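You operate a simulated robot arm through the tools that you are given. There is no shell and no other tool.

You run a simulated robot arm. Do the job below in one go: nothing can be reset, and whatever is moved stays where it is left.

JOB
Put things in order on the top of the small white table. At the end: the black slide holder from the top of the small white table stands on top of the grey wrapped papers; the spool of blue thread stands where the black slide holder stood; the blue memory card from the top of the small white table stands where the spool of yellow thread stood; the spool of yellow thread stands where the spool of blue thread stood; whatever was shut is shut again. Leave all else as you found it, and nothing knocked over.
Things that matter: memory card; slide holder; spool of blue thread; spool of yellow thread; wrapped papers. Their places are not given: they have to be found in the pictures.

Only the result counts: the job must be done as asked and must still hold three seconds after the hand-in. Knocking over, shifting, dropping, spilling or breaking anything else fails it.

ROBOT AND FRAMES
A 7-joint arm with a two-finger parallel gripper, fixed in place. Base frame: the origin is on the floor under the middle of its stand, x ahead of it, y to its left, z up. Lengths are in m, angles in degrees, forces in N, time in s.
With the tool pointing down near the work surface it reaches from about 0.22 to 0.68 m from the base axis. Its first joint turns from -66.0 to 66.0 degrees. Payload 2.4 kg.
The tool frame sits at the grasp point between the pads (the TCP): z along the fingers, y along the line on which they close. The tips reach 0.03 m beyond it. The gripper opens to 0.094 m. The fingers are 0.028 m wide and 0.01 m thick; the gripper's body (0.05 by 0.096 m) begins 0.055 m behind the TCP.
Orientation is told as [roll, pitch, yaw] about the base's x, y, z axes, in that order, counted from this pose: with the fingers straight down and closing along the base's y, the tool's x points along the base's -x, its y along +y and its z along -z.

CONTROLS
- The arm moves only by the tool move_arm. Its argument "plan" is a list of rows, each a list of 3 entries, a list of its own where there are three numbers: the shift along the tool's x, y, z in units of 20 mm (1.0 is 20 mm), then the turn, a rotation vector about the tool's x, y, z in units of 6 degrees (1.0 is 6 degrees), then the gripper command, from -1 (shut) to 1 (fully open), values between in proportion. In form: [[[dx, dy, dz], [rx, ry, rz], fingers], ...]. A call has 1 to 20 rows; each row shifts and turns the commanded pose from where the row before left it, along the tool's axes as they then stand. A call with a number of a shift or a turn outside -1 to 1 is refused whole. Each row takes 0.2 s and may step no farther than 0.05 m and 8.6 degrees from the row before; otherwise, or with a gripper value out of range, the whole call is refused. Where a pose cannot be reached the arm comes as near as it can. A force on the tool above 40 N (or 10 N above the force at the start of the call, whichever is more), or a blocked arm, ends the call early, and 0.2 s more pass. The fingers move at their own pace (about 0.153 m/s each) and stop on an object; they squeeze with about 41 N. The grip force told is the motor's: it shows also when the fingers shut on nothing. Time passes only in rows, and 0.2 s behind the last, so rows that do not move let the fingers close. It gives the time, the measured TCP pose, the force on the tool (base axes), the opening and the grip force at its end, in the units of the frame above (readings bear some noise), with the torque about the TCP (base axes, N m) and any sound that the robot's microphone picked up.
- Cameras (640 x 400 px; columns grow to the right, rows downward): "scene" is fixed at [0.0418, 0.47, 1.4388]; the picture's right is [-0.59, -0.81, 0.00], its down [-0.54, 0.39, -0.75] and it looks along [0.60, -0.44, -0.66] (base axes); focal length 318 px, centre (320, 200). "wrist" rides on the gripper at [0.076, 0.014, -0.102] in the tool frame; the picture's right is [-0.18, 0.98, 0.00], its down [-0.75, -0.14, -0.64] and it looks along [-0.63, -0.12, 0.77] (tool axes); focal length 243 px, centre (320, 200).
- snapshot(camera): a new picture of that camera. The clock stands still meanwhile.
- measure_at(camera, pixels): for up to 12 pixels [column, row] of the newest picture of that camera ("zoom" is the newest enlarged one), the place [x, y, z] in the base frame of the surface seen there, good to about 0.003 m, but the place of the scene camera against the robot may be out by one fixed shift of up to 0.025 m in any direction. The clock stands still meanwhile.
- zoom(camera, box): a new picture of the part [left, top, right, bottom] of that camera's present view, enlarged. The clock stands still meanwhile.
- hand_in(): hands the job in; it is judged then, once.

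Unless the task says otherwise, let go and move clear before handing in.

The tools are called after ">>>" as a command line: name --argument value ..., lists and objects as JSON in quotes. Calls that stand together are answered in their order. move_arm: Moves the arm, as the interface text tells. Its arguments: {"type":"object","properties":{"plan":{"type":"array"}},"required":["plan"]} The other tools are called the same way: snapshot (camera) takes a picture; measure_at (camera, pixels) gives the place of the surface under pixels of a picture; zoom (camera, box) takes an enlarged picture of a part of a camera's view; hand_in () hands the job in.

At the start:

```text
time_s: 0.0
tool_pos: [0.3929, -0.031, 1.0459]
ee_rot: [0.1, 0.1, 0.1]
wrist_force: [-0.1, 0.1, -0.7]
torque: [-0.02, -0.01, 0.01]
width: 0.0939
finger_force: 0.0
```

scene: 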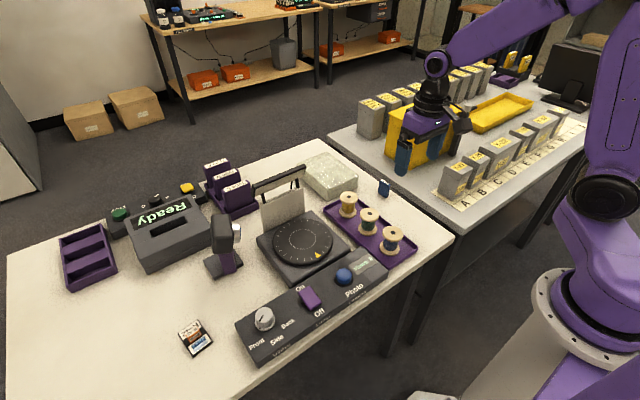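
wrist: 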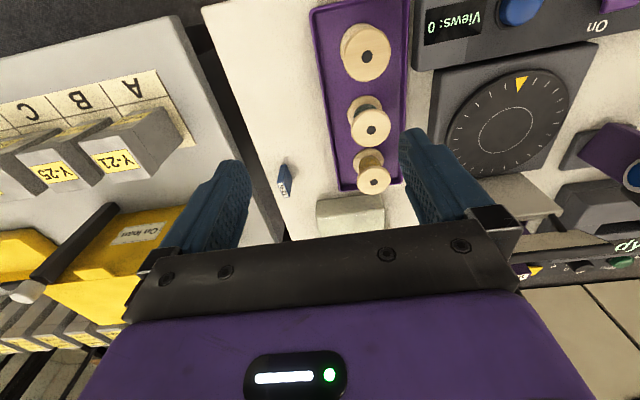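

The first pictures show a small white table with a purple tray of three spools (scene about 348,205; 369,221; 391,240), a blue card at (384,187), a dark card at (195,338), and a grey-ish block at (330,175). I'll zoom in to identify everything.

>>> zoom --camera "scene" --box '[300, 140, 460, 280]'

>>> zoom --camera "scene" --box '[40, 150, 280, 300]'

>>> zoom --camera "scene" --box '[140, 270, 400, 400]'

>>> zoom --camera "wrist" --box '[240, 0, 480, 240]'

```text
2.86 times, centred on (380, 210) of scene
```

zoom: 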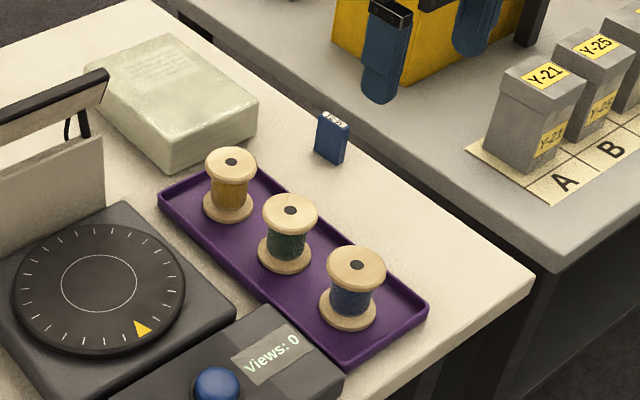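

```text
2.67 times, centred on (160, 225) of scene
```

zoom: 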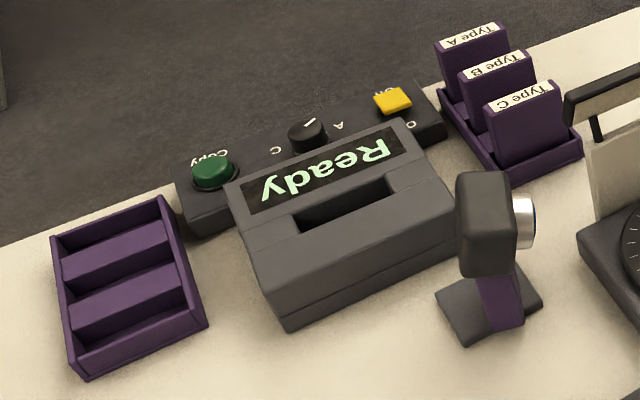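

```text
2.46 times, centred on (270, 335) of scene
```

zoom: 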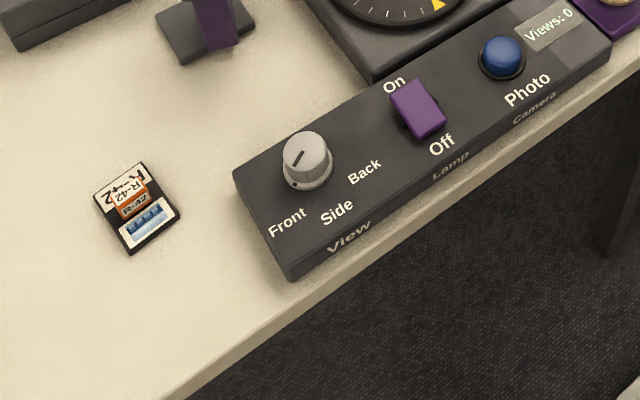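

```text
1.67 times, centred on (360, 120) of wrist
```

zoom: 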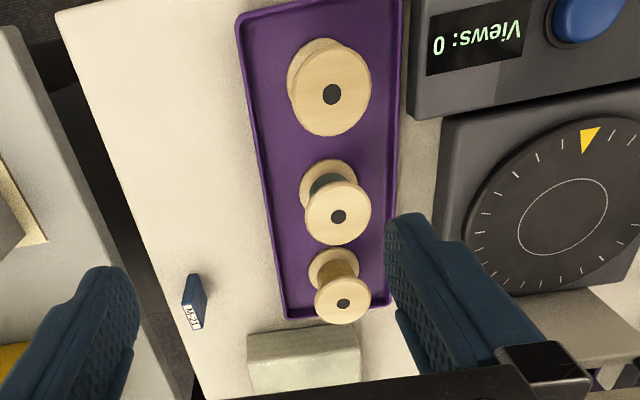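

The zooms show yellow, green and blue spools in the purple tray, a small blue card labelled M-21, a black flat object labelled R-42 (the slide holder), and the wrapped block. Next I measure them with both cameras.

>>> measure_at --camera "scene" --pixels '[[195, 338], [348, 198], [369, 214], [391, 232], [384, 187], [330, 172], [420, 225], [230, 320], [312, 170], [350, 185], [338, 225], [402, 262]]'

>>> measure_at --camera "wrist" --pixels '[[365, 55], [371, 128], [373, 181], [283, 178], [350, 205], [350, 222], [260, 60], [345, 100], [393, 20], [314, 10], [345, 186], [505, 130]]'

```text
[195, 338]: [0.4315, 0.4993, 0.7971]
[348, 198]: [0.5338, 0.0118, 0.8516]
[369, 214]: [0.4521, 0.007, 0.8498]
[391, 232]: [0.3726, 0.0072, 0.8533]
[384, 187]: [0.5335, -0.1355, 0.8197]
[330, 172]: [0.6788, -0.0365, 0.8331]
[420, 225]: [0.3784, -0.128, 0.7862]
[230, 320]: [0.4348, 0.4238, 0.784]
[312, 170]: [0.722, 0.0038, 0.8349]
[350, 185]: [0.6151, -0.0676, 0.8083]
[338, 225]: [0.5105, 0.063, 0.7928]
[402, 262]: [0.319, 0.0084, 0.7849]
```

```text
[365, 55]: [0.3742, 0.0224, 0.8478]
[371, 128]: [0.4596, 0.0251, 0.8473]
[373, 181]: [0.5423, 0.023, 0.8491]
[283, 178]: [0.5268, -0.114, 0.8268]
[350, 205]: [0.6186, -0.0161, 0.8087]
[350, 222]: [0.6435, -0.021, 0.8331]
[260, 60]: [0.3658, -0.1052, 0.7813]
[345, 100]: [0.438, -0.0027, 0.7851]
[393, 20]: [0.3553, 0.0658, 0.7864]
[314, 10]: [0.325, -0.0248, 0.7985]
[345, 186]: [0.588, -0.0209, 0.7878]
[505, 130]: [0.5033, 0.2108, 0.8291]
```

The two cameras differ by roughly (+0.005, +0.016, -0.004), so I'll rely on the wrist camera. The slide holder lies near (0.437, 0.515), so I move at height toward it for a close look.

>>> move_arm --plan '[[[0.2, 1, 0], [0, 0, 0], 1], [[0.2, 1, 0], [0, 0, 0], 1], [[0.2, 1, 0], [0, 0, 0], 1], [[0.2, 1, 0], [0, 0, 0], 1], [[0.2, 1, 0], [0, 0, 0], 1], [[0.2, 1, 0], [0, 0, 0], 1], [[0.2, 1, 0], [0, 0, 0], 1], [[0.2, 1, 0], [0, 0, 0], 1], [[0.2, 1, 0], [0, 0, 0], 1], [[0.2, 1, 0], [0, 0, 0], 1], [[0.2, 1, 0], [0, 0, 0], 1], [[0.2, 1, 0], [0, 0, 0], 1], [[0.2, 1, 0], [0, 0, 0], 1], [[0.2, 1, 0], [0, 0, 0], 1], [[0.2, 1, 0], [0, 0, 0], 1], [[0.2, 1, 0], [0, 0, 0], 1], [[0.2, 1, 0], [0, 0, 0], 1], [[0.2, 1, 0], [0, 0, 0], 1], [[0.2, 1, 0], [0, 0, 0], 1], [[0.2, 1, 0], [0, 0, 0], 1]]'

>>> move_arm --plan '[[[0, 0, 0], [0, 0, -1], 1], [[0, 0, 0], [0, 0, -1], 1], [[0, 0, 0], [0, 0, -1], 1], [[0, 0, 0], [0, 0, -1], 1], [[0, 0, 0.5], [0, 0, -1], 1], [[0, 0, 0.5], [0, 0, -1], 1], [[0, 0, 0.5], [0, 0, -1], 1], [[0, 0, 0.5], [0, 0, -1], 1], [[0, 0, 0], [0, 0, 0], 1]]'

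>>> snapshot --camera "wrist"

>>> snapshot --camera "scene"

```text
time_s: 4.2
tool_pos: [0.3121, 0.3691, 1.0435]
ee_rot: [0.1, 0.0, 0.0]
wrist_force: [-0.3, -0.7, -0.3]
torque: [-0.02, 0.01, 0.03]
width: 0.094
finger_force: 0.0
```

```text
time_s: 6.2
tool_pos: [0.3133, 0.3689, 1.0043]
ee_rot: [0.1, 0.0, 48.1]
wrist_force: [0.5, -0.5, 0.0]
torque: [0.03, 0.01, 0.01]
width: 0.0941
finger_force: 0.1
```

```text
taken
```

wrist: 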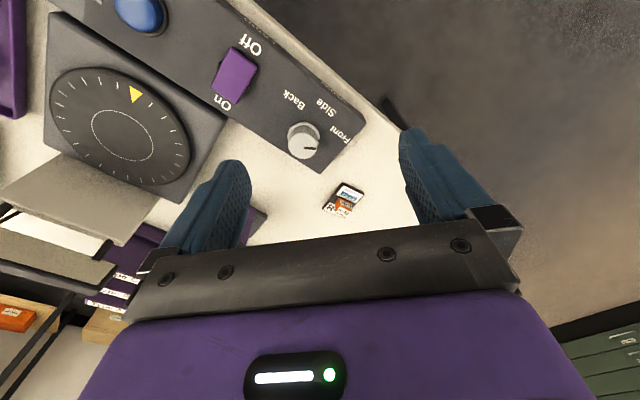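

```text
taken
```

scene: 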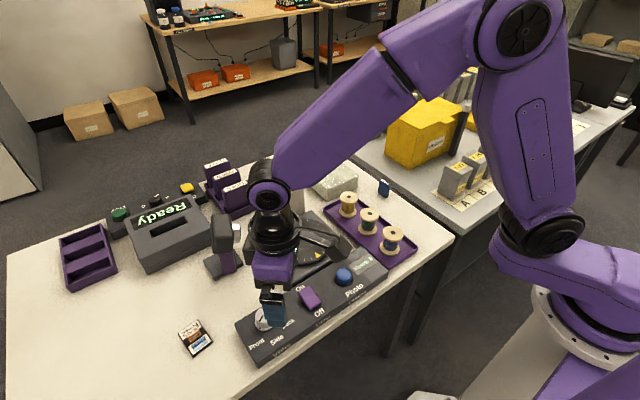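

The slide holder appears at wrist pixel about (343,201). I zoom in and measure its corners.

>>> zoom --camera "wrist" --box '[290, 160, 400, 240]'

>>> measure_at --camera "wrist" --pixels '[[336, 182], [364, 190], [352, 218], [324, 211], [343, 201], [346, 193], [338, 210], [380, 200], [345, 235], [310, 200]]'

```text
5.00 times, centred on (345, 200) of wrist
```

zoom: 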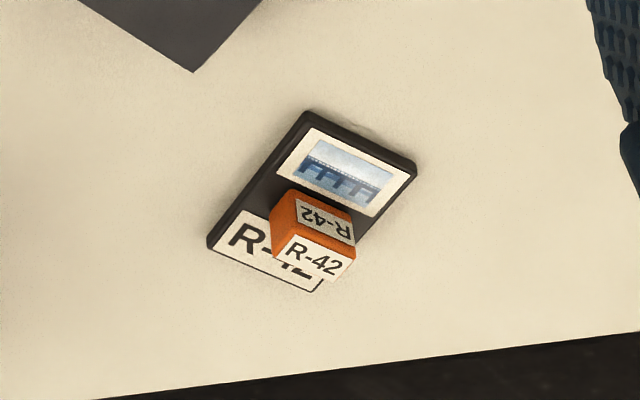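

```text
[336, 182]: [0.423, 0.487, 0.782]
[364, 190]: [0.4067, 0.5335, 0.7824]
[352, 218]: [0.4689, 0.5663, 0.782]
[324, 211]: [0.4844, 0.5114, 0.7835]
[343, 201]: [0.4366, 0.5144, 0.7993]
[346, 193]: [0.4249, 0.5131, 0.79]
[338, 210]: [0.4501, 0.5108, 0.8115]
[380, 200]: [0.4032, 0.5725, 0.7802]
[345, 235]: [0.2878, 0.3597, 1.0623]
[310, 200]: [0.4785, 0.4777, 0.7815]
```

It's a black plate with an orange grip block on top. I measure points on the block and plate in the enlarged picture.

>>> measure_at --camera "zoom" --pixels '[[310, 112], [412, 170], [345, 285], [212, 240], [290, 200], [354, 222], [340, 260], [285, 245], [322, 220], [318, 255], [350, 245], [345, 175]]'

>>> measure_at --camera "zoom" --pixels '[[295, 195], [350, 215], [345, 240], [285, 225], [278, 215], [270, 220], [280, 250], [352, 260], [330, 275], [310, 290], [225, 235], [400, 190]]'

```text
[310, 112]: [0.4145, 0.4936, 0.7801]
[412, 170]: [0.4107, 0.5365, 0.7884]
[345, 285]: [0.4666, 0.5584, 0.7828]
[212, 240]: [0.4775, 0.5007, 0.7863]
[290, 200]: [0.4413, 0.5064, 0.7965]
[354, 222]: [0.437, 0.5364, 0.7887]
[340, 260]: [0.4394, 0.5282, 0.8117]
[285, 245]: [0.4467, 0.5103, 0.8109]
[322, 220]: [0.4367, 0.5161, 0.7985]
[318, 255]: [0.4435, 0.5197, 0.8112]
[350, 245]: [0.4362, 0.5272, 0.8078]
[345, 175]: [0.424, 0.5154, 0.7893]
```

```text
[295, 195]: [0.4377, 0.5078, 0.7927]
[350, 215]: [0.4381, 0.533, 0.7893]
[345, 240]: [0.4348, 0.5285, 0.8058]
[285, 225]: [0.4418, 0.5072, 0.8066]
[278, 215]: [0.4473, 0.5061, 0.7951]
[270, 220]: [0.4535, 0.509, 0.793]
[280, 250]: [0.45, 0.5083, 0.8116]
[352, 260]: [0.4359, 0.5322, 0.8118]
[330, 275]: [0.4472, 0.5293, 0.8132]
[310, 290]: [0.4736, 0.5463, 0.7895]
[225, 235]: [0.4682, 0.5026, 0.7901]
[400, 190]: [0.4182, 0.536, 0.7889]
```

The orange block is about 24 mm (y) by 14 mm (x), centred near (0.4425, 0.519) with its top at z≈0.812. I turn to yaw≈6° to line up with it and move to a closer viewing pose.

>>> move_arm --plan '[[[0, 0, 0], [0, 0, 1], 1], [[0, 0, 0], [0, 0, 1], 1], [[0, 0, 0], [0, 0, 1], 1], [[0, 0, 0], [0, 0, 1], 1], [[0, 0, 0], [0, 0, 1], 1], [[0, 0, 0], [0, 0, 1], 1], [[0, 0, 0], [0, 0, 1], 1], [[-0.22, 0.918, 0.607], [0, 0, 0], 1], [[-0.22, 0.918, 0.607], [0, 0, 0], 1], [[-0.22, 0.918, 0.607], [0, 0, 0], 1], [[-0.22, 0.918, 0.607], [0, 0, 0], 1], [[-0.22, 0.918, 0.607], [0, 0, 0], 1], [[-0.22, 0.918, 0.607], [0, 0, 0], 1], [[-0.22, 0.918, 0.607], [0, 0, 0], 1], [[0, 0, 0], [0, 0, 0], 1]]'

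>>> snapshot --camera "wrist"

```text
time_s: 9.4
tool_pos: [0.3311, 0.5004, 0.9196]
ee_rot: [0.0, 0.1, 6.0]
wrist_force: [-0.3, -1.2, 0.4]
torque: [-0.01, -0.01, 0.01]
width: 0.0941
finger_force: 0.1
```

```text
taken
```

wrist: 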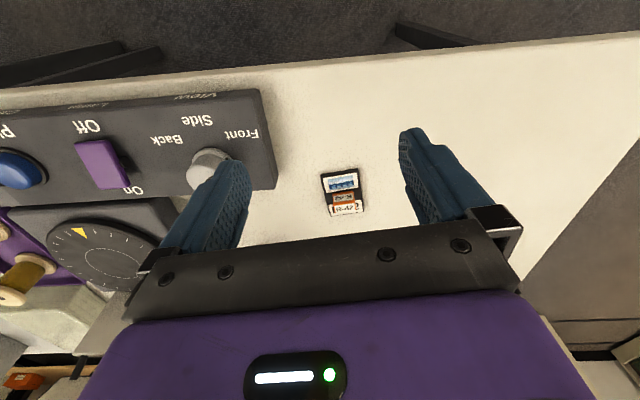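

>>> zoom --camera "wrist" --box '[300, 155, 380, 225]'

```text
5.71 times, centred on (340, 190) of wrist
```

zoom: 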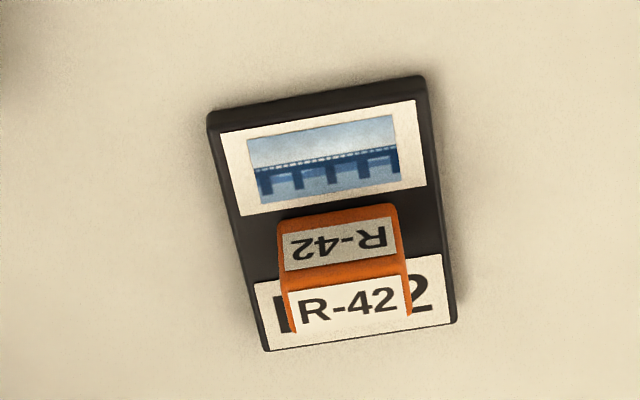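

The holder is nearly aligned in the zoom; I measure the plate corners and block faces here.

>>> measure_at --camera "zoom" --pixels '[[216, 118], [422, 88], [268, 343], [450, 318], [292, 297], [402, 282], [405, 305], [297, 325], [350, 300], [285, 245], [398, 230], [340, 245]]'

>>> measure_at --camera "zoom" --pixels '[[330, 310], [330, 320], [332, 326], [380, 312], [384, 318], [350, 282], [350, 270], [235, 200], [435, 200], [275, 260], [415, 260], [340, 95]]'

```text
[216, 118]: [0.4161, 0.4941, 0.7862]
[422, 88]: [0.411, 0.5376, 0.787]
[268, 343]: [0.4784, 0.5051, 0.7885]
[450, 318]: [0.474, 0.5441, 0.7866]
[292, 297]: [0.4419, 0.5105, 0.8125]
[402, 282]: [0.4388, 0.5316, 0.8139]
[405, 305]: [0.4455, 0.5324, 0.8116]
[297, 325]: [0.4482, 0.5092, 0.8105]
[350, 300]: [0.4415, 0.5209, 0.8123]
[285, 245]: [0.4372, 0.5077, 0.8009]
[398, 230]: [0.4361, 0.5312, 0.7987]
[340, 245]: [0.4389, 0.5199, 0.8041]
```

```text
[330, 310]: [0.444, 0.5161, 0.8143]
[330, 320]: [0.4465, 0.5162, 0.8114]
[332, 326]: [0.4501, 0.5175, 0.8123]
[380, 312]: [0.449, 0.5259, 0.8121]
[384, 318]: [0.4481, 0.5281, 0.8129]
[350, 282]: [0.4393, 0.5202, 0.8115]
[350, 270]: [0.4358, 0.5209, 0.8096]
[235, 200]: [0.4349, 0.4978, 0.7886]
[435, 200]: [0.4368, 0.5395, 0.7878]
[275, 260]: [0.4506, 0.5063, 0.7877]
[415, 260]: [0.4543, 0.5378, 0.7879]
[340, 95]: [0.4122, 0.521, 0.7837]
```

The plate centre is about (0.4445, 0.5205), yaw ≈7°, with the block centred at (0.4435, 0.5205) and plate top at 0.788. I move over it at z≈0.87 and check the reach.

>>> move_arm --plan '[[[-0.95, 0.069, 0.415], [0, 0, -0.167], 1], [[-0.95, 0.069, 0.415], [0, 0, 0], 1], [[-0.95, 0.069, 0.415], [0, 0, 0], 1], [[-0.95, 0.069, 0.415], [0, 0, 0], 1], [[-0.95, 0.069, 0.415], [0, 0, 0], 1], [[-0.95, 0.069, 0.415], [0, 0, 0], 1], [[0, 0, 0], [0, 0, 0], 1]]'

>>> snapshot --camera "wrist"

>>> snapshot --camera "scene"

```text
time_s: 11.0
tool_pos: [0.4417, 0.5224, 0.87]
ee_rot: [0.0, 0.0, 7.1]
wrist_force: [0.3, 1.1, -0.3]
torque: [0.0, 0.0, 0.02]
width: 0.094
finger_force: 0.0
```

```text
taken
```

wrist: 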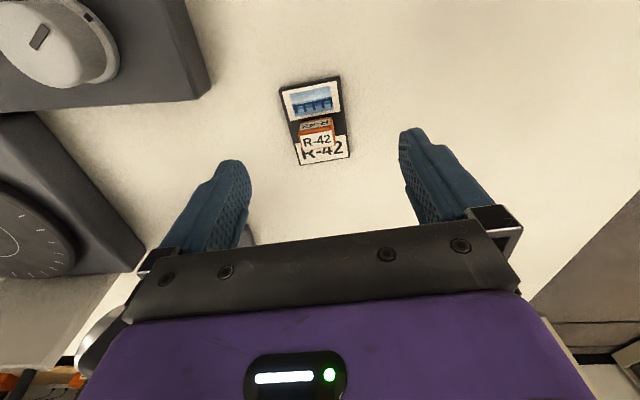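

```text
taken
```

scene: 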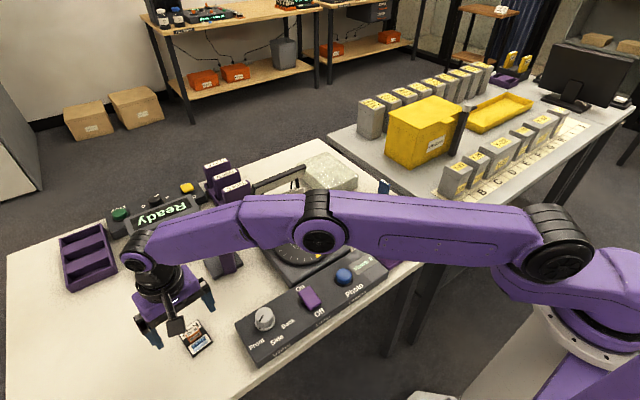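

The arm reaches (0.4417, 0.5224, 0.870). I re-measure the block at wrist pixel (318,140) from this closer view before lowering.

>>> zoom --camera "wrist" --box '[270, 70, 370, 170]'

>>> measure_at --camera "wrist" --pixels '[[302, 136], [332, 132], [334, 147], [303, 153], [318, 142], [281, 90], [339, 78], [349, 155], [299, 164], [298, 130]]'

```text
4.00 times, centred on (320, 120) of wrist
```

zoom: 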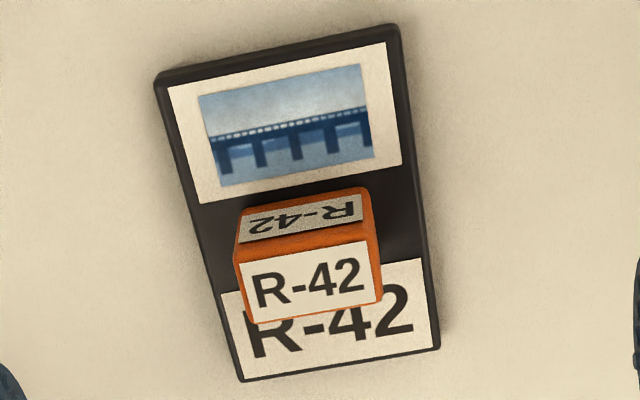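

```text
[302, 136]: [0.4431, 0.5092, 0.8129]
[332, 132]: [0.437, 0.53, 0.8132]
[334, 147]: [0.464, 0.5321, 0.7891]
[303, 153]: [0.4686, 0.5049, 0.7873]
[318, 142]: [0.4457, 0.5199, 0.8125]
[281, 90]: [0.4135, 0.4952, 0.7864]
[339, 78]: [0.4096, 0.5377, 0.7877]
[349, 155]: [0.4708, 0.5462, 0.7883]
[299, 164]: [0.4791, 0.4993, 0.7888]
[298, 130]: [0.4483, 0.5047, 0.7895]
```

Block centre confirmed near (0.444, 0.5203), so I make a small correction, lower to z≈0.823 and close on it.

>>> move_arm --plan '[[[-0.1, -0.12, 0.5], [0, 0, 0], 1], [[0, 0, 0.65], [0, 0, 0], 1], [[0, 0, 0.65], [0, 0, 0], 1], [[0, 0, 0.55], [0, 0, 0], 1], [[0, 0, 0], [0, 0, 0], 1]]'

>>> snapshot --camera "wrist"

```text
time_s: 12.2
tool_pos: [0.4439, 0.5228, 0.8222]
ee_rot: [0.0, 0.1, 7.0]
wrist_force: [0.5, 0.0, -0.6]
torque: [-0.03, 0.01, 0.04]
width: 0.094
finger_force: 0.0
```

```text
taken
```

wrist: 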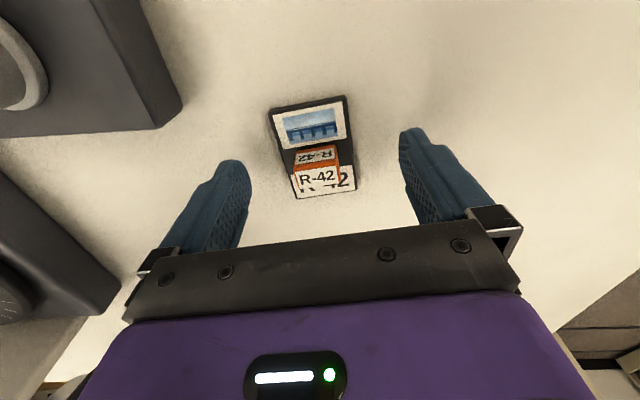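

The block at wrist pixel (318,177) lies right where the pads will meet (about (320,178)). I close the fingers.

>>> move_arm --plan '[[[0, 0, 0], [0, 0, 0], 0.3], [[0, 0, 0], [0, 0, 0], -0.3], [[0, 0, 0], [0, 0, 0], -1], [[0, 0, 0], [0, 0, 0], -1], [[0, 0, 0], [0, 0, 0], -1]]'

>>> snapshot --camera "wrist"

```text
time_s: 13.4
tool_pos: [0.4436, 0.5216, 0.8222]
ee_rot: [0.0, 0.0, 7.0]
wrist_force: [0.4, -0.7, -0.2]
torque: [0.0, -0.01, -0.02]
width: 0.0249
finger_force: 40.9
```

```text
taken
```

wrist: 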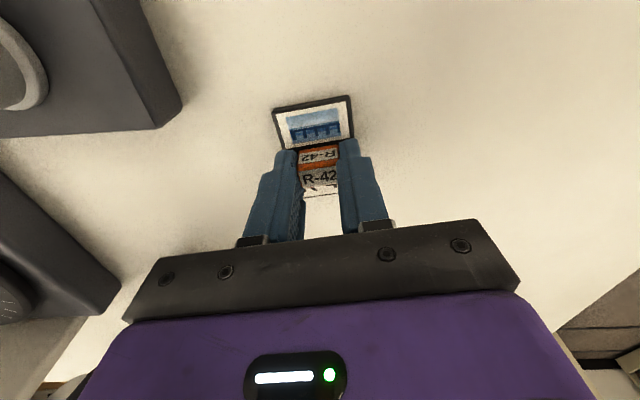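

The grip holds at 24.9 mm width. I check the heights of the tall items in the way before lifting and carrying.

>>> move_arm --plan '[[[0, 0, -0.5], [0, 0, 0], -1], [[0, 0, -1], [0, 0, 0], -1], [[0, 0, -1], [0, 0, 0], -1], [[0, 0, -1], [0, 0, 0], -1], [[0, 0, -1], [0, 0, 0], -1], [[0, 0, -1], [0, 0, 0], -1], [[0, 0, -1], [0, 0, 0], -1], [[0, 0, -1], [0, 0, 0], -1], [[0, 0, -1], [0, 0, 0], -1], [[0, 0, -1], [0, 0, 0], -1], [[0, 0, -1], [0, 0, 0], -1]]'

>>> snapshot --camera "scene"

>>> snapshot --camera "wrist"

```text
time_s: 15.8
tool_pos: [0.4454, 0.5199, 1.0364]
ee_rot: [0.0, -0.1, 7.0]
wrist_force: [0.0, 0.3, -0.2]
torque: [0.01, -0.01, -0.01]
width: 0.0246
finger_force: 40.4
```

```text
taken
```

scene: 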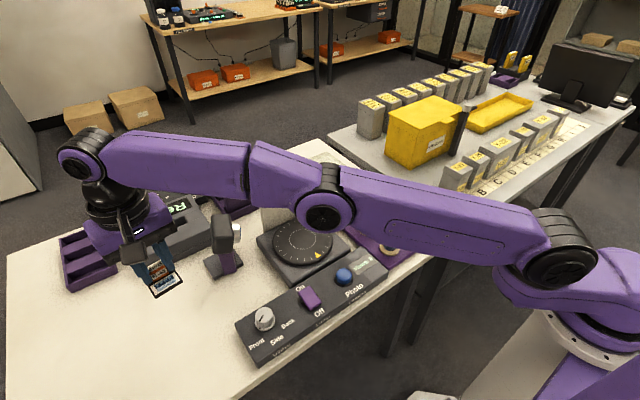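

```text
taken
```

wrist: 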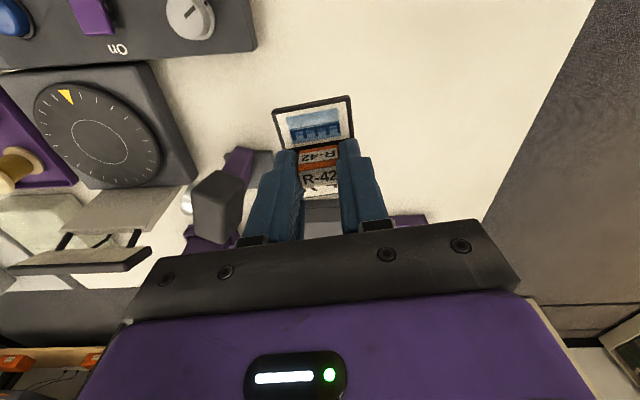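

The holder is lifted cleanly with the gripper at z=1.036. I measure the tall items: camera head at wrist (218,205) and lamp bar at (90,262).

>>> measure_at --camera "wrist" --pixels '[[218, 190], [218, 205], [60, 265], [130, 260], [120, 210], [20, 165], [110, 120], [40, 220], [192, 20], [225, 170]]'

>>> measure_at --camera "scene" --pixels '[[328, 155], [345, 160], [385, 190], [235, 215]]'

```text
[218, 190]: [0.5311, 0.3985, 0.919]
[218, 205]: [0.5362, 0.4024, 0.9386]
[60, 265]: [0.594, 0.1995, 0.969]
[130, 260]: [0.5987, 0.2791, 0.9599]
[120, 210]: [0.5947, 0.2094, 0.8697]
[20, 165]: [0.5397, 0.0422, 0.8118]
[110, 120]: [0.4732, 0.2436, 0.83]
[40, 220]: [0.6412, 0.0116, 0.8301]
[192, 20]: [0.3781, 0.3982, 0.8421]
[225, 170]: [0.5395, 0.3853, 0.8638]
```

```text
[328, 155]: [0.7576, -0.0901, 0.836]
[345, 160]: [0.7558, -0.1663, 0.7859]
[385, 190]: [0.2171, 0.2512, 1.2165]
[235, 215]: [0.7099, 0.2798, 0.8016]
```

The lamp bar reaches z≈0.97 at (0.594, 0.20–0.28) and the camera head 0.94 at (0.535, 0.40), so I carry the holder at z≈1.04 with x pulled in to 0.38.

>>> move_arm --plan '[[[0.28, -0.948, 0], [0, 0, 0], -1], [[0.28, -0.948, 0], [0, 0, 0], -1], [[0.28, -0.948, 0], [0, 0, 0], -1], [[0.28, -0.948, 0], [0, 0, 0], -1], [[0.28, -0.948, 0], [0, 0, 0], -1], [[0.28, -0.948, 0], [0, 0, 0], -1], [[0.28, -0.948, 0], [0, 0, 0], -1], [[0.28, -0.948, 0], [0, 0, 0], -1], [[0.28, -0.948, 0], [0, 0, 0], -1], [[0.28, -0.948, 0], [0, 0, 0], -1], [[0.28, -0.948, 0], [0, 0, 0], -1], [[0.28, -0.948, 0], [0, 0, 0], -1], [[0.28, -0.948, 0], [0, 0, 0], -1], [[0.28, -0.948, 0], [0, 0, 0], -1], [[0.28, -0.948, 0], [0, 0, 0], -1], [[0.28, -0.948, 0], [0, 0, 0], -1], [[0.28, -0.948, 0], [0, 0, 0], -1], [[0.28, -0.948, 0], [0, 0, 0], -1], [[0.28, -0.948, 0], [0, 0, 0], -1], [[0.28, -0.948, 0], [0, 0, 0], -1]]'

>>> move_arm --plan '[[[0, 0, 0], [0, 0, 1], -1], [[-0.7, -0.8, 0], [0, 0, 0.167], -1], [[-0.7, -0.8, 0], [0, 0, 0], -1], [[-0.7, -0.8, 0], [0, 0, 0], -1], [[-0.7, -0.8, 0], [0, 0, 0], -1], [[-0.7, -0.8, 0], [0, 0, 0], -1], [[0, 0, 0], [0, 0, 0], -1]]'

>>> snapshot --camera "wrist"

>>> snapshot --camera "scene"

```text
time_s: 20.0
tool_pos: [0.3785, 0.1312, 1.0324]
ee_rot: [0.0, 0.1, 7.1]
wrist_force: [-0.3, -0.7, -0.2]
torque: [0.04, 0.01, 0.0]
width: 0.0248
finger_force: 41.4
```

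```text
time_s: 21.6
tool_pos: [0.4502, 0.0502, 1.0332]
ee_rot: [0.1, 0.0, 0.0]
wrist_force: [0.8, -0.1, 0.4]
torque: [0.0, 0.01, 0.04]
width: 0.0245
finger_force: 40.9
```

```text
taken
```

wrist: 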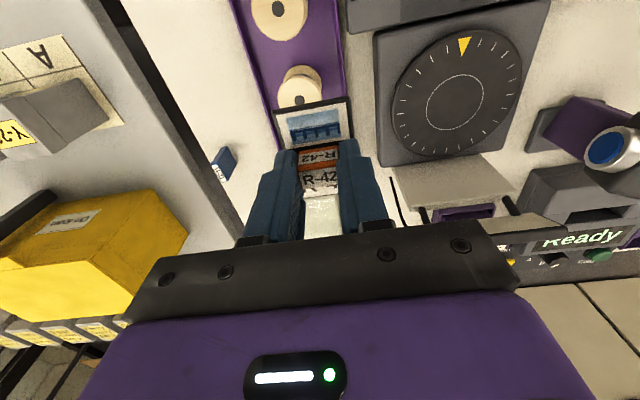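

```text
taken
```

scene: 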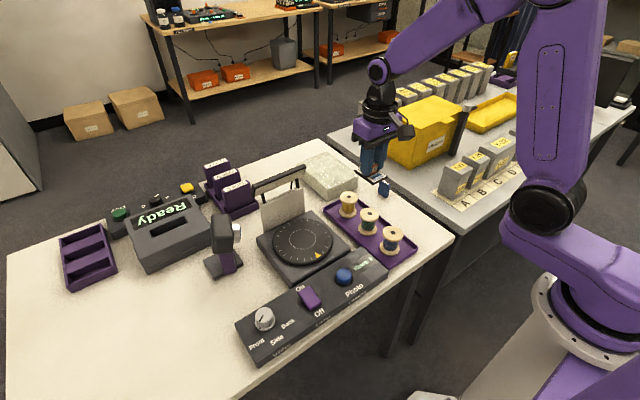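

The held holder hides the papers in the wrist view, so I shift sideways to y≈-0.12 to see them beside the gripper.

>>> move_arm --plan '[[[-0.28, -0.945, 0], [0, 0, 0], -1], [[-0.28, -0.945, 0], [0, 0, 0], -1], [[-0.28, -0.945, 0], [0, 0, 0], -1], [[-0.28, -0.945, 0], [0, 0, 0], -1], [[-0.28, -0.945, 0], [0, 0, 0], -1], [[-0.28, -0.945, 0], [0, 0, 0], -1], [[-0.28, -0.945, 0], [0, 0, 0], -1], [[-0.28, -0.945, 0], [0, 0, 0], -1], [[-0.28, -0.945, 0], [0, 0, 0], -1], [[0, 0, 0], [0, 0, 0], -1]]'

>>> snapshot --camera "wrist"

```text
time_s: 23.8
tool_pos: [0.501, -0.1202, 1.0344]
ee_rot: [0.0, 0.0, 0.1]
wrist_force: [-0.5, 0.5, -0.2]
torque: [-0.01, -0.03, -0.02]
width: 0.0245
finger_force: 40.3
```

```text
taken
```

wrist: 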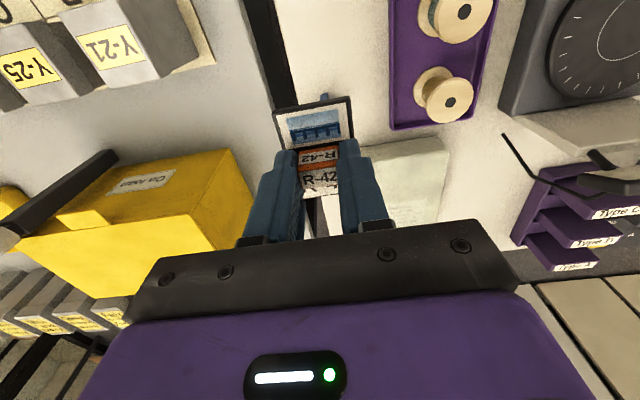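

>>> zoom --camera "wrist" --box '[340, 90, 540, 240]'

>>> measure_at --camera "wrist" --pixels '[[375, 148], [410, 143], [445, 140], [448, 155], [440, 185], [435, 210], [400, 180], [410, 210], [380, 165], [390, 215], [445, 218], [420, 218]]'

>>> measure_at --camera "wrist" --pixels '[[505, 135], [530, 170], [590, 180], [600, 155], [320, 100], [515, 155], [230, 235], [232, 150], [451, 10], [451, 101], [391, 125], [470, 118]]'

```text
2.67 times, centred on (440, 165) of wrist
```

zoom: 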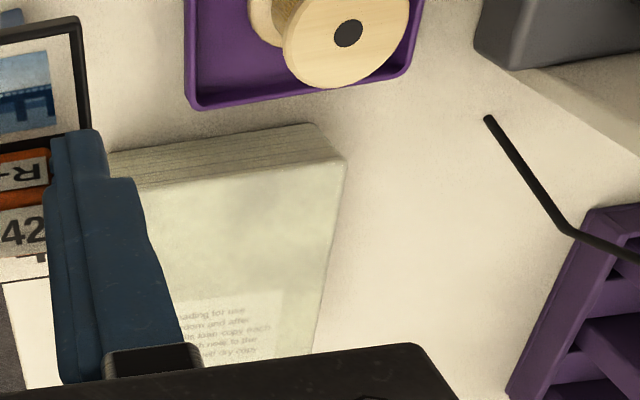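

```text
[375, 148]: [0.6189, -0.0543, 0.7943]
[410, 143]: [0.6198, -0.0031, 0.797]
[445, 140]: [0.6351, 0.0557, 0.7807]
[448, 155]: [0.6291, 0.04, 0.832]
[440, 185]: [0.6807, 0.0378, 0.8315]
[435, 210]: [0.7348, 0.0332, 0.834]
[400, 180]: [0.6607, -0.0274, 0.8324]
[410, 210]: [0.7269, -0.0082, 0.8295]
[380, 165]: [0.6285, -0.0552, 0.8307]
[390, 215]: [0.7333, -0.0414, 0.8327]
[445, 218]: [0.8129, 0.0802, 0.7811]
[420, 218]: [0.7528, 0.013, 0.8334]
```

```text
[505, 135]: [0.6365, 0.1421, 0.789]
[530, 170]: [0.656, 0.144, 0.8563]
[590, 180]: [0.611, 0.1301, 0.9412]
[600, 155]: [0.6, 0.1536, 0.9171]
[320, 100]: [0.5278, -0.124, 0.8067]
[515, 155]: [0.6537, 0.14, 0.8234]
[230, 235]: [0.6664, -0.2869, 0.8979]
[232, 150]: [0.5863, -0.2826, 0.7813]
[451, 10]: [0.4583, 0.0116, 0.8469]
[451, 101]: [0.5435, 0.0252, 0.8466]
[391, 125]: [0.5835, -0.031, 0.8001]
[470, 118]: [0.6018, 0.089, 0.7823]
```

The papers' top is at z≈0.832, spanning about x 0.62–0.76 and y -0.07–0.04. I carry the holder over (0.68, -0.018) and descend to just above the top.

>>> move_arm --plan '[[[-0.994, 0.567, 0], [0, 0, 0], -1], [[-0.994, 0.567, 0], [0, 0, 0], -1], [[-0.994, 0.567, 0], [0, 0, 0], -1], [[-0.994, 0.567, 0], [0, 0, 0], -1], [[-0.994, 0.567, 0], [0, 0, 0], -1], [[-0.994, 0.567, 0], [0, 0, 0], -1], [[-0.994, 0.567, 0], [0, 0, 0], -1], [[-0.994, 0.567, 0], [0, 0, 0], -1], [[-0.994, 0.567, 0], [0, 0, 0], -1], [[0, 0, 0], [0, 0, 0], -1]]'

>>> move_arm --plan '[[[0, 0, 0.95], [0, 0, 0], -1], [[0, 0, 0.95], [0, 0, 0], -1], [[0, 0, 0.95], [0, 0, 0], -1], [[0, 0, 0.95], [0, 0, 0], -1], [[0, 0, 0.95], [0, 0, 0], -1], [[0, 0, 0.95], [0, 0, 0], -1], [[0, 0, 0.95], [0, 0, 0], -1], [[0, 0, 0], [0, 0, 0], -1]]'

>>> snapshot --camera "wrist"

>>> snapshot --camera "scene"

```text
time_s: 26.0
tool_pos: [0.6788, -0.0199, 1.0337]
ee_rot: [0.0, 0.1, 0.0]
wrist_force: [0.3, 0.0, -0.6]
torque: [0.0, 0.04, 0.02]
width: 0.0245
finger_force: 41.2
```

```text
time_s: 27.8
tool_pos: [0.6794, -0.0188, 0.8986]
ee_rot: [0.0, 0.0, 0.1]
wrist_force: [0.2, -0.4, -0.8]
torque: [0.01, -0.02, 0.03]
width: 0.0244
finger_force: 41.0
```

```text
taken
```

wrist: 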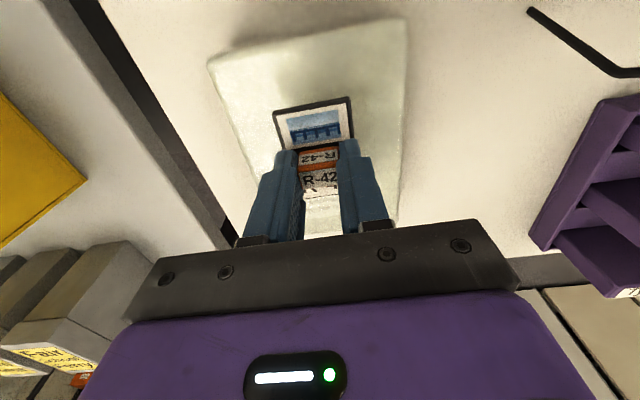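

```text
taken
```

scene: 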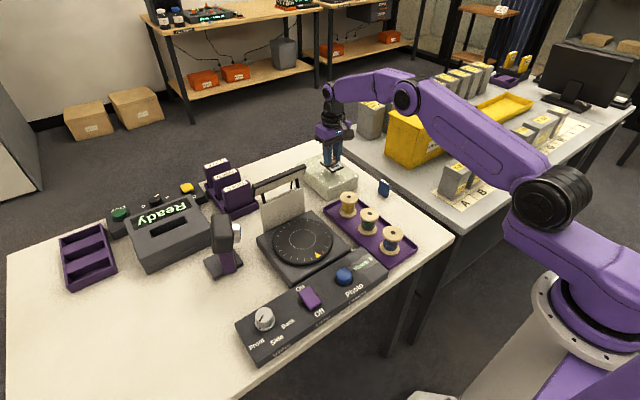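

The holder hangs over the papers, whose near corners show at wrist (208,62) and (405,20). I measure the papers' edges relative to the plate before the final lowering.

>>> measure_at --camera "wrist" --pixels '[[214, 66], [398, 28], [395, 120], [390, 200], [235, 120], [250, 160], [320, 50], [278, 115], [348, 102], [320, 125], [322, 215], [305, 190]]'

```text
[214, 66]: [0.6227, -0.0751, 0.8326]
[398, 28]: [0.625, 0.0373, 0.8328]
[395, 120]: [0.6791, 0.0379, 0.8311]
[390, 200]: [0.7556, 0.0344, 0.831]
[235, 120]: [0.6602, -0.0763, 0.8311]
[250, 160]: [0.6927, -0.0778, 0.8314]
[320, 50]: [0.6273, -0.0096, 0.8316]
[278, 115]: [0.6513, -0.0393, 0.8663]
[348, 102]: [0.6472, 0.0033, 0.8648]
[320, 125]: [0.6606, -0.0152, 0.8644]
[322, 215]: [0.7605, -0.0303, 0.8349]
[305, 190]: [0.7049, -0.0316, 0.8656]
```

The plate sits fully inside the papers' outline with about 25 mm still to go. I lower 21 mm, then in small steps until contact shows.

>>> move_arm --plan '[[[0, 0, 0.55], [0, 0, 0], -1], [[0, 0, 0.5], [0, 0, 0], -1], [[0, 0, 0.1], [0, 0, 0], -1], [[0, 0, 0], [0, 0, 0], -1]]'

>>> move_arm --plan '[[[0, 0, 0.05], [0, 0, 0], -1], [[0, 0, 0.05], [0, 0, 0], -1], [[0, 0, 0], [0, 0, 0], -1]]'

```text
time_s: 28.8
tool_pos: [0.6795, -0.0174, 0.8775]
ee_rot: [-0.1, 0.0, 0.0]
wrist_force: [0.2, 0.1, -0.5]
torque: [0.04, 0.01, 0.0]
width: 0.0244
finger_force: 41.2
```

```text
time_s: 29.6
tool_pos: [0.68, -0.0166, 0.8741]
ee_rot: [-0.1, 0.0, 0.0]
wrist_force: [-0.4, -0.3, -0.7]
torque: [0.01, -0.03, 0.01]
width: 0.0248
finger_force: 41.0
```

No contact force yet at z=0.874, so I keep lowering in 1 mm steps.

>>> move_arm --plan '[[[0, 0, 0.05], [0, 0, 0], -1], [[0, 0, 0], [0, 0, 0], -1]]'

>>> move_arm --plan '[[[0, 0, 0.05], [0, 0, 0], -1], [[0, 0, 0], [0, 0, 0], -1]]'

```text
time_s: 30.2
tool_pos: [0.68, -0.0163, 0.8737]
ee_rot: [0.1, -0.1, 0.0]
wrist_force: [-0.2, 0.0, 0.5]
torque: [-0.01, -0.03, -0.01]
width: 0.0249
finger_force: 41.2
```

```text
time_s: 30.8
tool_pos: [0.6797, -0.0173, 0.8731]
ee_rot: [0.1, 0.0, 0.0]
wrist_force: [-0.5, 0.1, -0.3]
torque: [0.01, -0.02, -0.04]
width: 0.0249
finger_force: 40.5
```

Still no clear contact force at 0.873; I lower another couple of millimetres with checks.

>>> move_arm --plan '[[[0, 0, 0.05], [0, 0, 0], -1], [[0, 0, 0], [0, 0, 0], -1]]'

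>>> snapshot --camera "wrist"

>>> zoom --camera "wrist" --box '[250, 70, 390, 170]'

>>> zoom --camera "scene" --box '[290, 130, 390, 210]'

```text
time_s: 31.4
tool_pos: [0.6803, -0.019, 0.8732]
ee_rot: [-0.1, 0.0, 0.1]
wrist_force: [-0.4, -0.1, 0.5]
torque: [0.03, 0.0, -0.01]
width: 0.0247
finger_force: 40.7
```

```text
taken
```

wrist: 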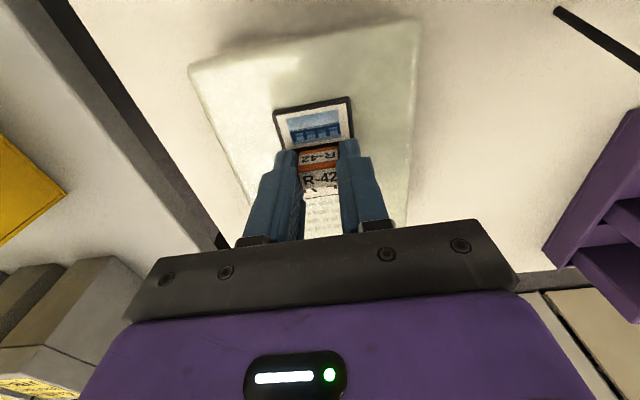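

```text
4.00 times, centred on (320, 120) of wrist
```

zoom: 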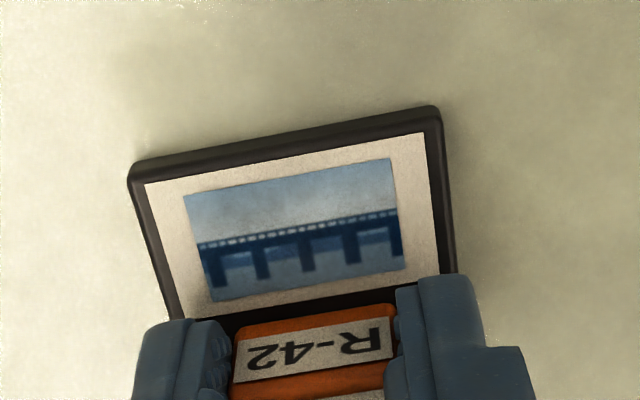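

```text
5.00 times, centred on (340, 170) of scene
```

zoom: 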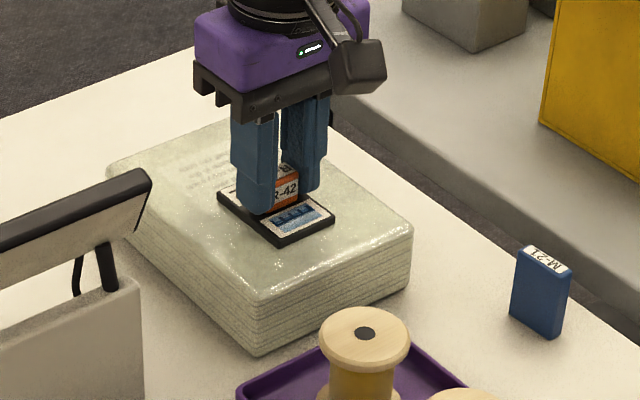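

The plate looks nearly on the paper surface in both zooms. I take two more 1 mm steps to confirm contact.

>>> move_arm --plan '[[[0, 0, 0.05], [0, 0, 0], -1], [[0, 0, 0], [0, 0, 0], -1]]'

>>> move_arm --plan '[[[0, 0, 0.05], [0, 0, 0], -1], [[0, 0, 0], [0, 0, 0], -1]]'

```text
time_s: 32.0
tool_pos: [0.6801, -0.0165, 0.8712]
ee_rot: [0.0, 0.0, -0.1]
wrist_force: [-0.7, -1.0, 4.2]
torque: [0.02, -0.02, 0.03]
width: 0.0244
finger_force: 40.8
```

```text
time_s: 32.6
tool_pos: [0.6805, -0.0162, 0.8721]
ee_rot: [0.0, -0.2, 0.1]
wrist_force: [-0.3, 0.9, 13.5]
torque: [0.03, 0.12, 0.02]
width: 0.0246
finger_force: 41.3
```

Contact is confirmed with 13.5 N upward. I back off 1 mm to ease the load, then open and rise.

>>> move_arm --plan '[[[0, 0, -0.06], [0, 0, 0], -1], [[0, 0, 0], [0, 0, 0], -1], [[0, 0, 0], [0, 0, 0], -0.3], [[0, 0, 0], [0, 0, 0], 0.2], [[0, 0, 0], [0, 0, 0], 0.4], [[0, 0, -0.3], [0, 0, 0], 0.4], [[0, 0, -0.8], [0, 0, 0], 0.4], [[0, 0, -1], [0, 0, 0], 0.4], [[0, 0, -1], [0, 0, 0], 0.4], [[0, 0, -1], [0, 0, 0], 0.4], [[0, 0, -1], [0, 0, 0], 0.4], [[0, 0, -1], [0, 0, 0], 0.4]]'

>>> snapshot --camera "wrist"

>>> zoom --camera "scene" --box '[290, 130, 390, 210]'

```text
time_s: 35.2
tool_pos: [0.678, -0.0192, 0.9935]
ee_rot: [0.0, 0.0, 0.0]
wrist_force: [0.0, 0.3, 0.3]
torque: [0.02, 0.0, 0.0]
width: 0.066
finger_force: 0.2
```

```text
taken
```

wrist: 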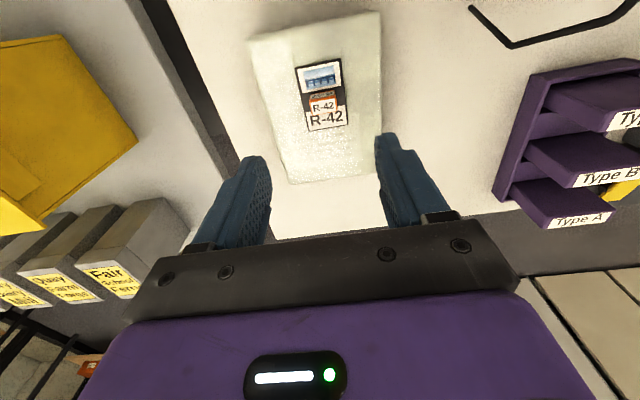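

```text
5.00 times, centred on (340, 170) of scene
```

zoom: 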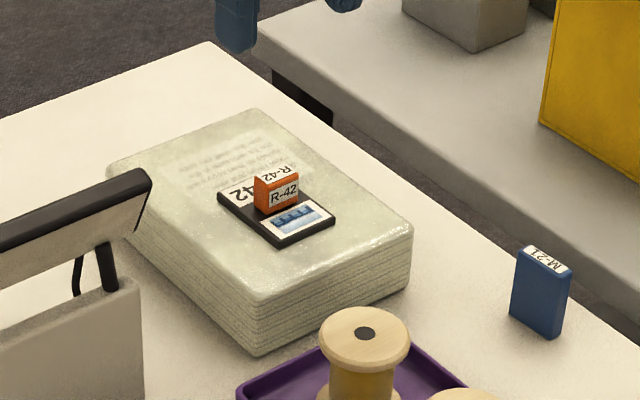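

The holder stands flat on the papers. Now I go to the blue spool near (0.374, 0.022) and take a closer look from above.

>>> move_arm --plan '[[[0.99, 0.122, 0.1], [0, 0, 0], 0.4], [[0.99, 0.122, 0.1], [0, 0, 0], 0.4], [[0.99, 0.122, 0.1], [0, 0, 0], 0.4], [[0.99, 0.122, 0.1], [0, 0, 0], 0.4], [[0.99, 0.122, 0.1], [0, 0, 0], 0.4], [[0.99, 0.122, 0.1], [0, 0, 0], 0.4], [[0.99, 0.122, 0.1], [0, 0, 0], 0.4], [[0.99, 0.122, 0.1], [0, 0, 0], 0.4], [[0.99, 0.122, 0.1], [0, 0, 0], 0.4], [[0.99, 0.122, 0.1], [0, 0, 0], 0.4], [[0.99, 0.122, 0.1], [0, 0, 0], 0.4], [[0.99, 0.122, 0.1], [0, 0, 0], 0.4], [[0.99, 0.122, 0.1], [0, 0, 0], 0.4], [[0.99, 0.122, 0.1], [0, 0, 0], 0.4], [[0.99, 0.122, 0.1], [0, 0, 0], 0.4], [[0.99, 0.122, 0.1], [0, 0, 0], 0.4], [[0, 0, 0], [0, 0, 0], 0.4]]'

>>> snapshot --camera "wrist"

```text
time_s: 38.8
tool_pos: [0.364, 0.0225, 0.9608]
ee_rot: [0.0, 0.0, 0.0]
wrist_force: [0.5, 0.8, -0.2]
torque: [0.04, -0.04, -0.02]
width: 0.0659
finger_force: 0.1
```

```text
taken
```

wrist: 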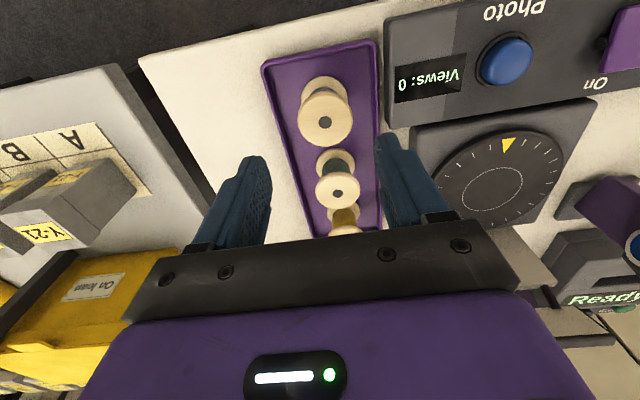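

>>> zoom --camera "wrist" --box '[240, 30, 400, 230]'

>>> measure_at --camera "wrist" --pixels '[[302, 122], [349, 116], [322, 97], [328, 140], [325, 112], [325, 85], [318, 190], [359, 184], [337, 178], [345, 170], [285, 150], [355, 75]]'

>>> measure_at --camera "wrist" --pixels '[[265, 62], [373, 45], [360, 140], [378, 140], [284, 120], [312, 95], [300, 60], [345, 90], [312, 225], [340, 170], [335, 155], [320, 160]]'

```text
2.00 times, centred on (320, 130) of wrist
```

zoom: 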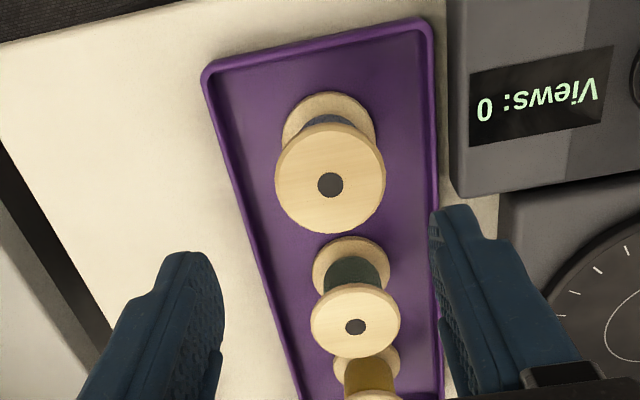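

```text
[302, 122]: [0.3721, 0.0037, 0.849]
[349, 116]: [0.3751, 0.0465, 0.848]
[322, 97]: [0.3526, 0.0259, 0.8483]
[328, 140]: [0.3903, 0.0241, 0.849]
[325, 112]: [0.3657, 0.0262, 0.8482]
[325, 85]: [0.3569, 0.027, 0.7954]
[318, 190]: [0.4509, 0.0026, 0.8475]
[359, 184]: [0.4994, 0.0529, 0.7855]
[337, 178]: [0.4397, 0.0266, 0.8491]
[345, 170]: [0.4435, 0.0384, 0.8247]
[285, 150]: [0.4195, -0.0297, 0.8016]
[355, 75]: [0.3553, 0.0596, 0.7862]
```

```text
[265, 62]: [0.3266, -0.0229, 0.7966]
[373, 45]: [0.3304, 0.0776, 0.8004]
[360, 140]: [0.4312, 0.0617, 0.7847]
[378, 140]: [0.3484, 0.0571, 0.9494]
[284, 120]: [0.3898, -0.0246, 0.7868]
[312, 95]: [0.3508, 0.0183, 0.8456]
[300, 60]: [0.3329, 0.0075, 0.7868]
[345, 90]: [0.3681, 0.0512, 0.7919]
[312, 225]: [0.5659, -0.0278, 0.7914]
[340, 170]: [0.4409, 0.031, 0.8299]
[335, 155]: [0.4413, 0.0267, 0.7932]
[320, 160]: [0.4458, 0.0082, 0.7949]
```

The blue spool's top is about 50 mm wide centred near (0.374, 0.025), z≈0.848. I refine with points around its rim and hole, plus the tray walls beside it.

>>> zoom --camera "wrist" --box '[275, 70, 375, 160]'

```text
4.44 times, centred on (325, 115) of wrist
```

zoom: 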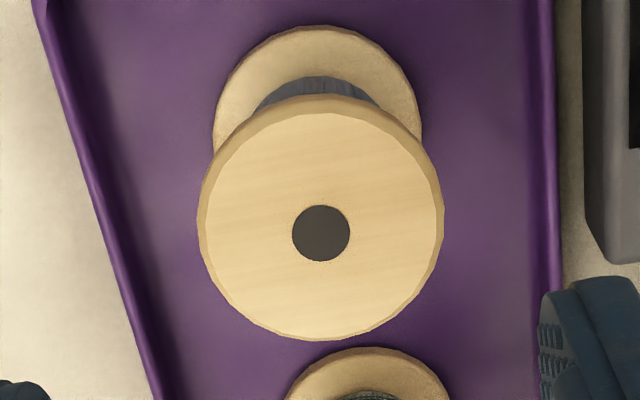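

>>> measure_at --camera "zoom" --pixels '[[210, 232], [433, 232], [321, 334], [321, 118], [286, 233], [356, 233], [321, 267], [321, 199], [321, 233], [110, 200], [556, 200], [600, 200]]'

>>> measure_at --camera "zoom" --pixels '[[220, 100], [415, 100], [320, 32], [150, 100], [500, 150], [93, 150], [130, 300], [545, 100]]'

```text
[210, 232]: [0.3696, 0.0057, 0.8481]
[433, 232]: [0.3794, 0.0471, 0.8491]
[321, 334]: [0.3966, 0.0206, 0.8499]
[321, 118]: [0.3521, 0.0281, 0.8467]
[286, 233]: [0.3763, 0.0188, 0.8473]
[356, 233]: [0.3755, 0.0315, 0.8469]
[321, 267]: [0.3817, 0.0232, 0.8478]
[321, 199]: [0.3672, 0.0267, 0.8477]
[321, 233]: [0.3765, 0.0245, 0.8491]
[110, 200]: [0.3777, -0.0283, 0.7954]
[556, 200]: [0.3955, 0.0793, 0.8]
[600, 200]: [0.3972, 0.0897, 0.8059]
```

```text
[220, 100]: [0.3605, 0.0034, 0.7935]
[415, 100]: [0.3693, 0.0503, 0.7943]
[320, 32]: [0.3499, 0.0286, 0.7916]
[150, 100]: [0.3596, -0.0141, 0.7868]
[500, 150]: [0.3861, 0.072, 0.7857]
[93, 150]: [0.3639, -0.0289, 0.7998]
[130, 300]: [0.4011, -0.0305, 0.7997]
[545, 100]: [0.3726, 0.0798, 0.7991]
```

The blue spool centre comes out at (0.375, 0.0253) with flange about 46 mm, tray floor 0.786 and walls at y -0.029 and 0.0795. I line up and lower to just above its top.

>>> move_arm --plan '[[[-0.55, 0.14, 0], [0, 0, 0], 0.4], [[0, 0, 0.8], [0, 0, 0], 0.4], [[0, 0, 0.8], [0, 0, 0], 0.4], [[0, 0, 0.7], [0, 0, 0], 0.4], [[0, 0, 0], [0, 0, 0], 0.4]]'

>>> snapshot --camera "wrist"

```text
time_s: 40.0
tool_pos: [0.3742, 0.0238, 0.9156]
ee_rot: [0.1, 0.0, 0.0]
wrist_force: [0.0, -0.3, 0.2]
torque: [0.0, 0.0, 0.0]
width: 0.0659
finger_force: 0.1
```

```text
taken
```

wrist: 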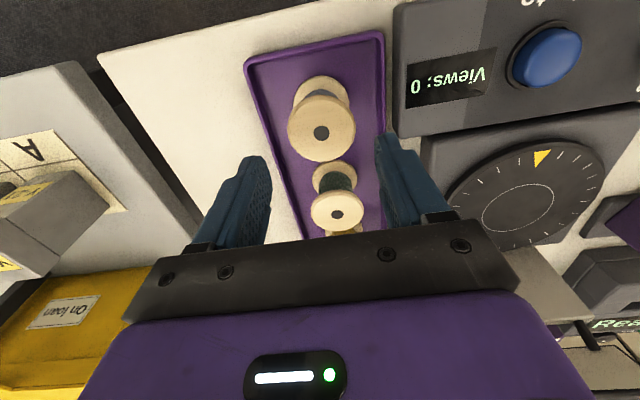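

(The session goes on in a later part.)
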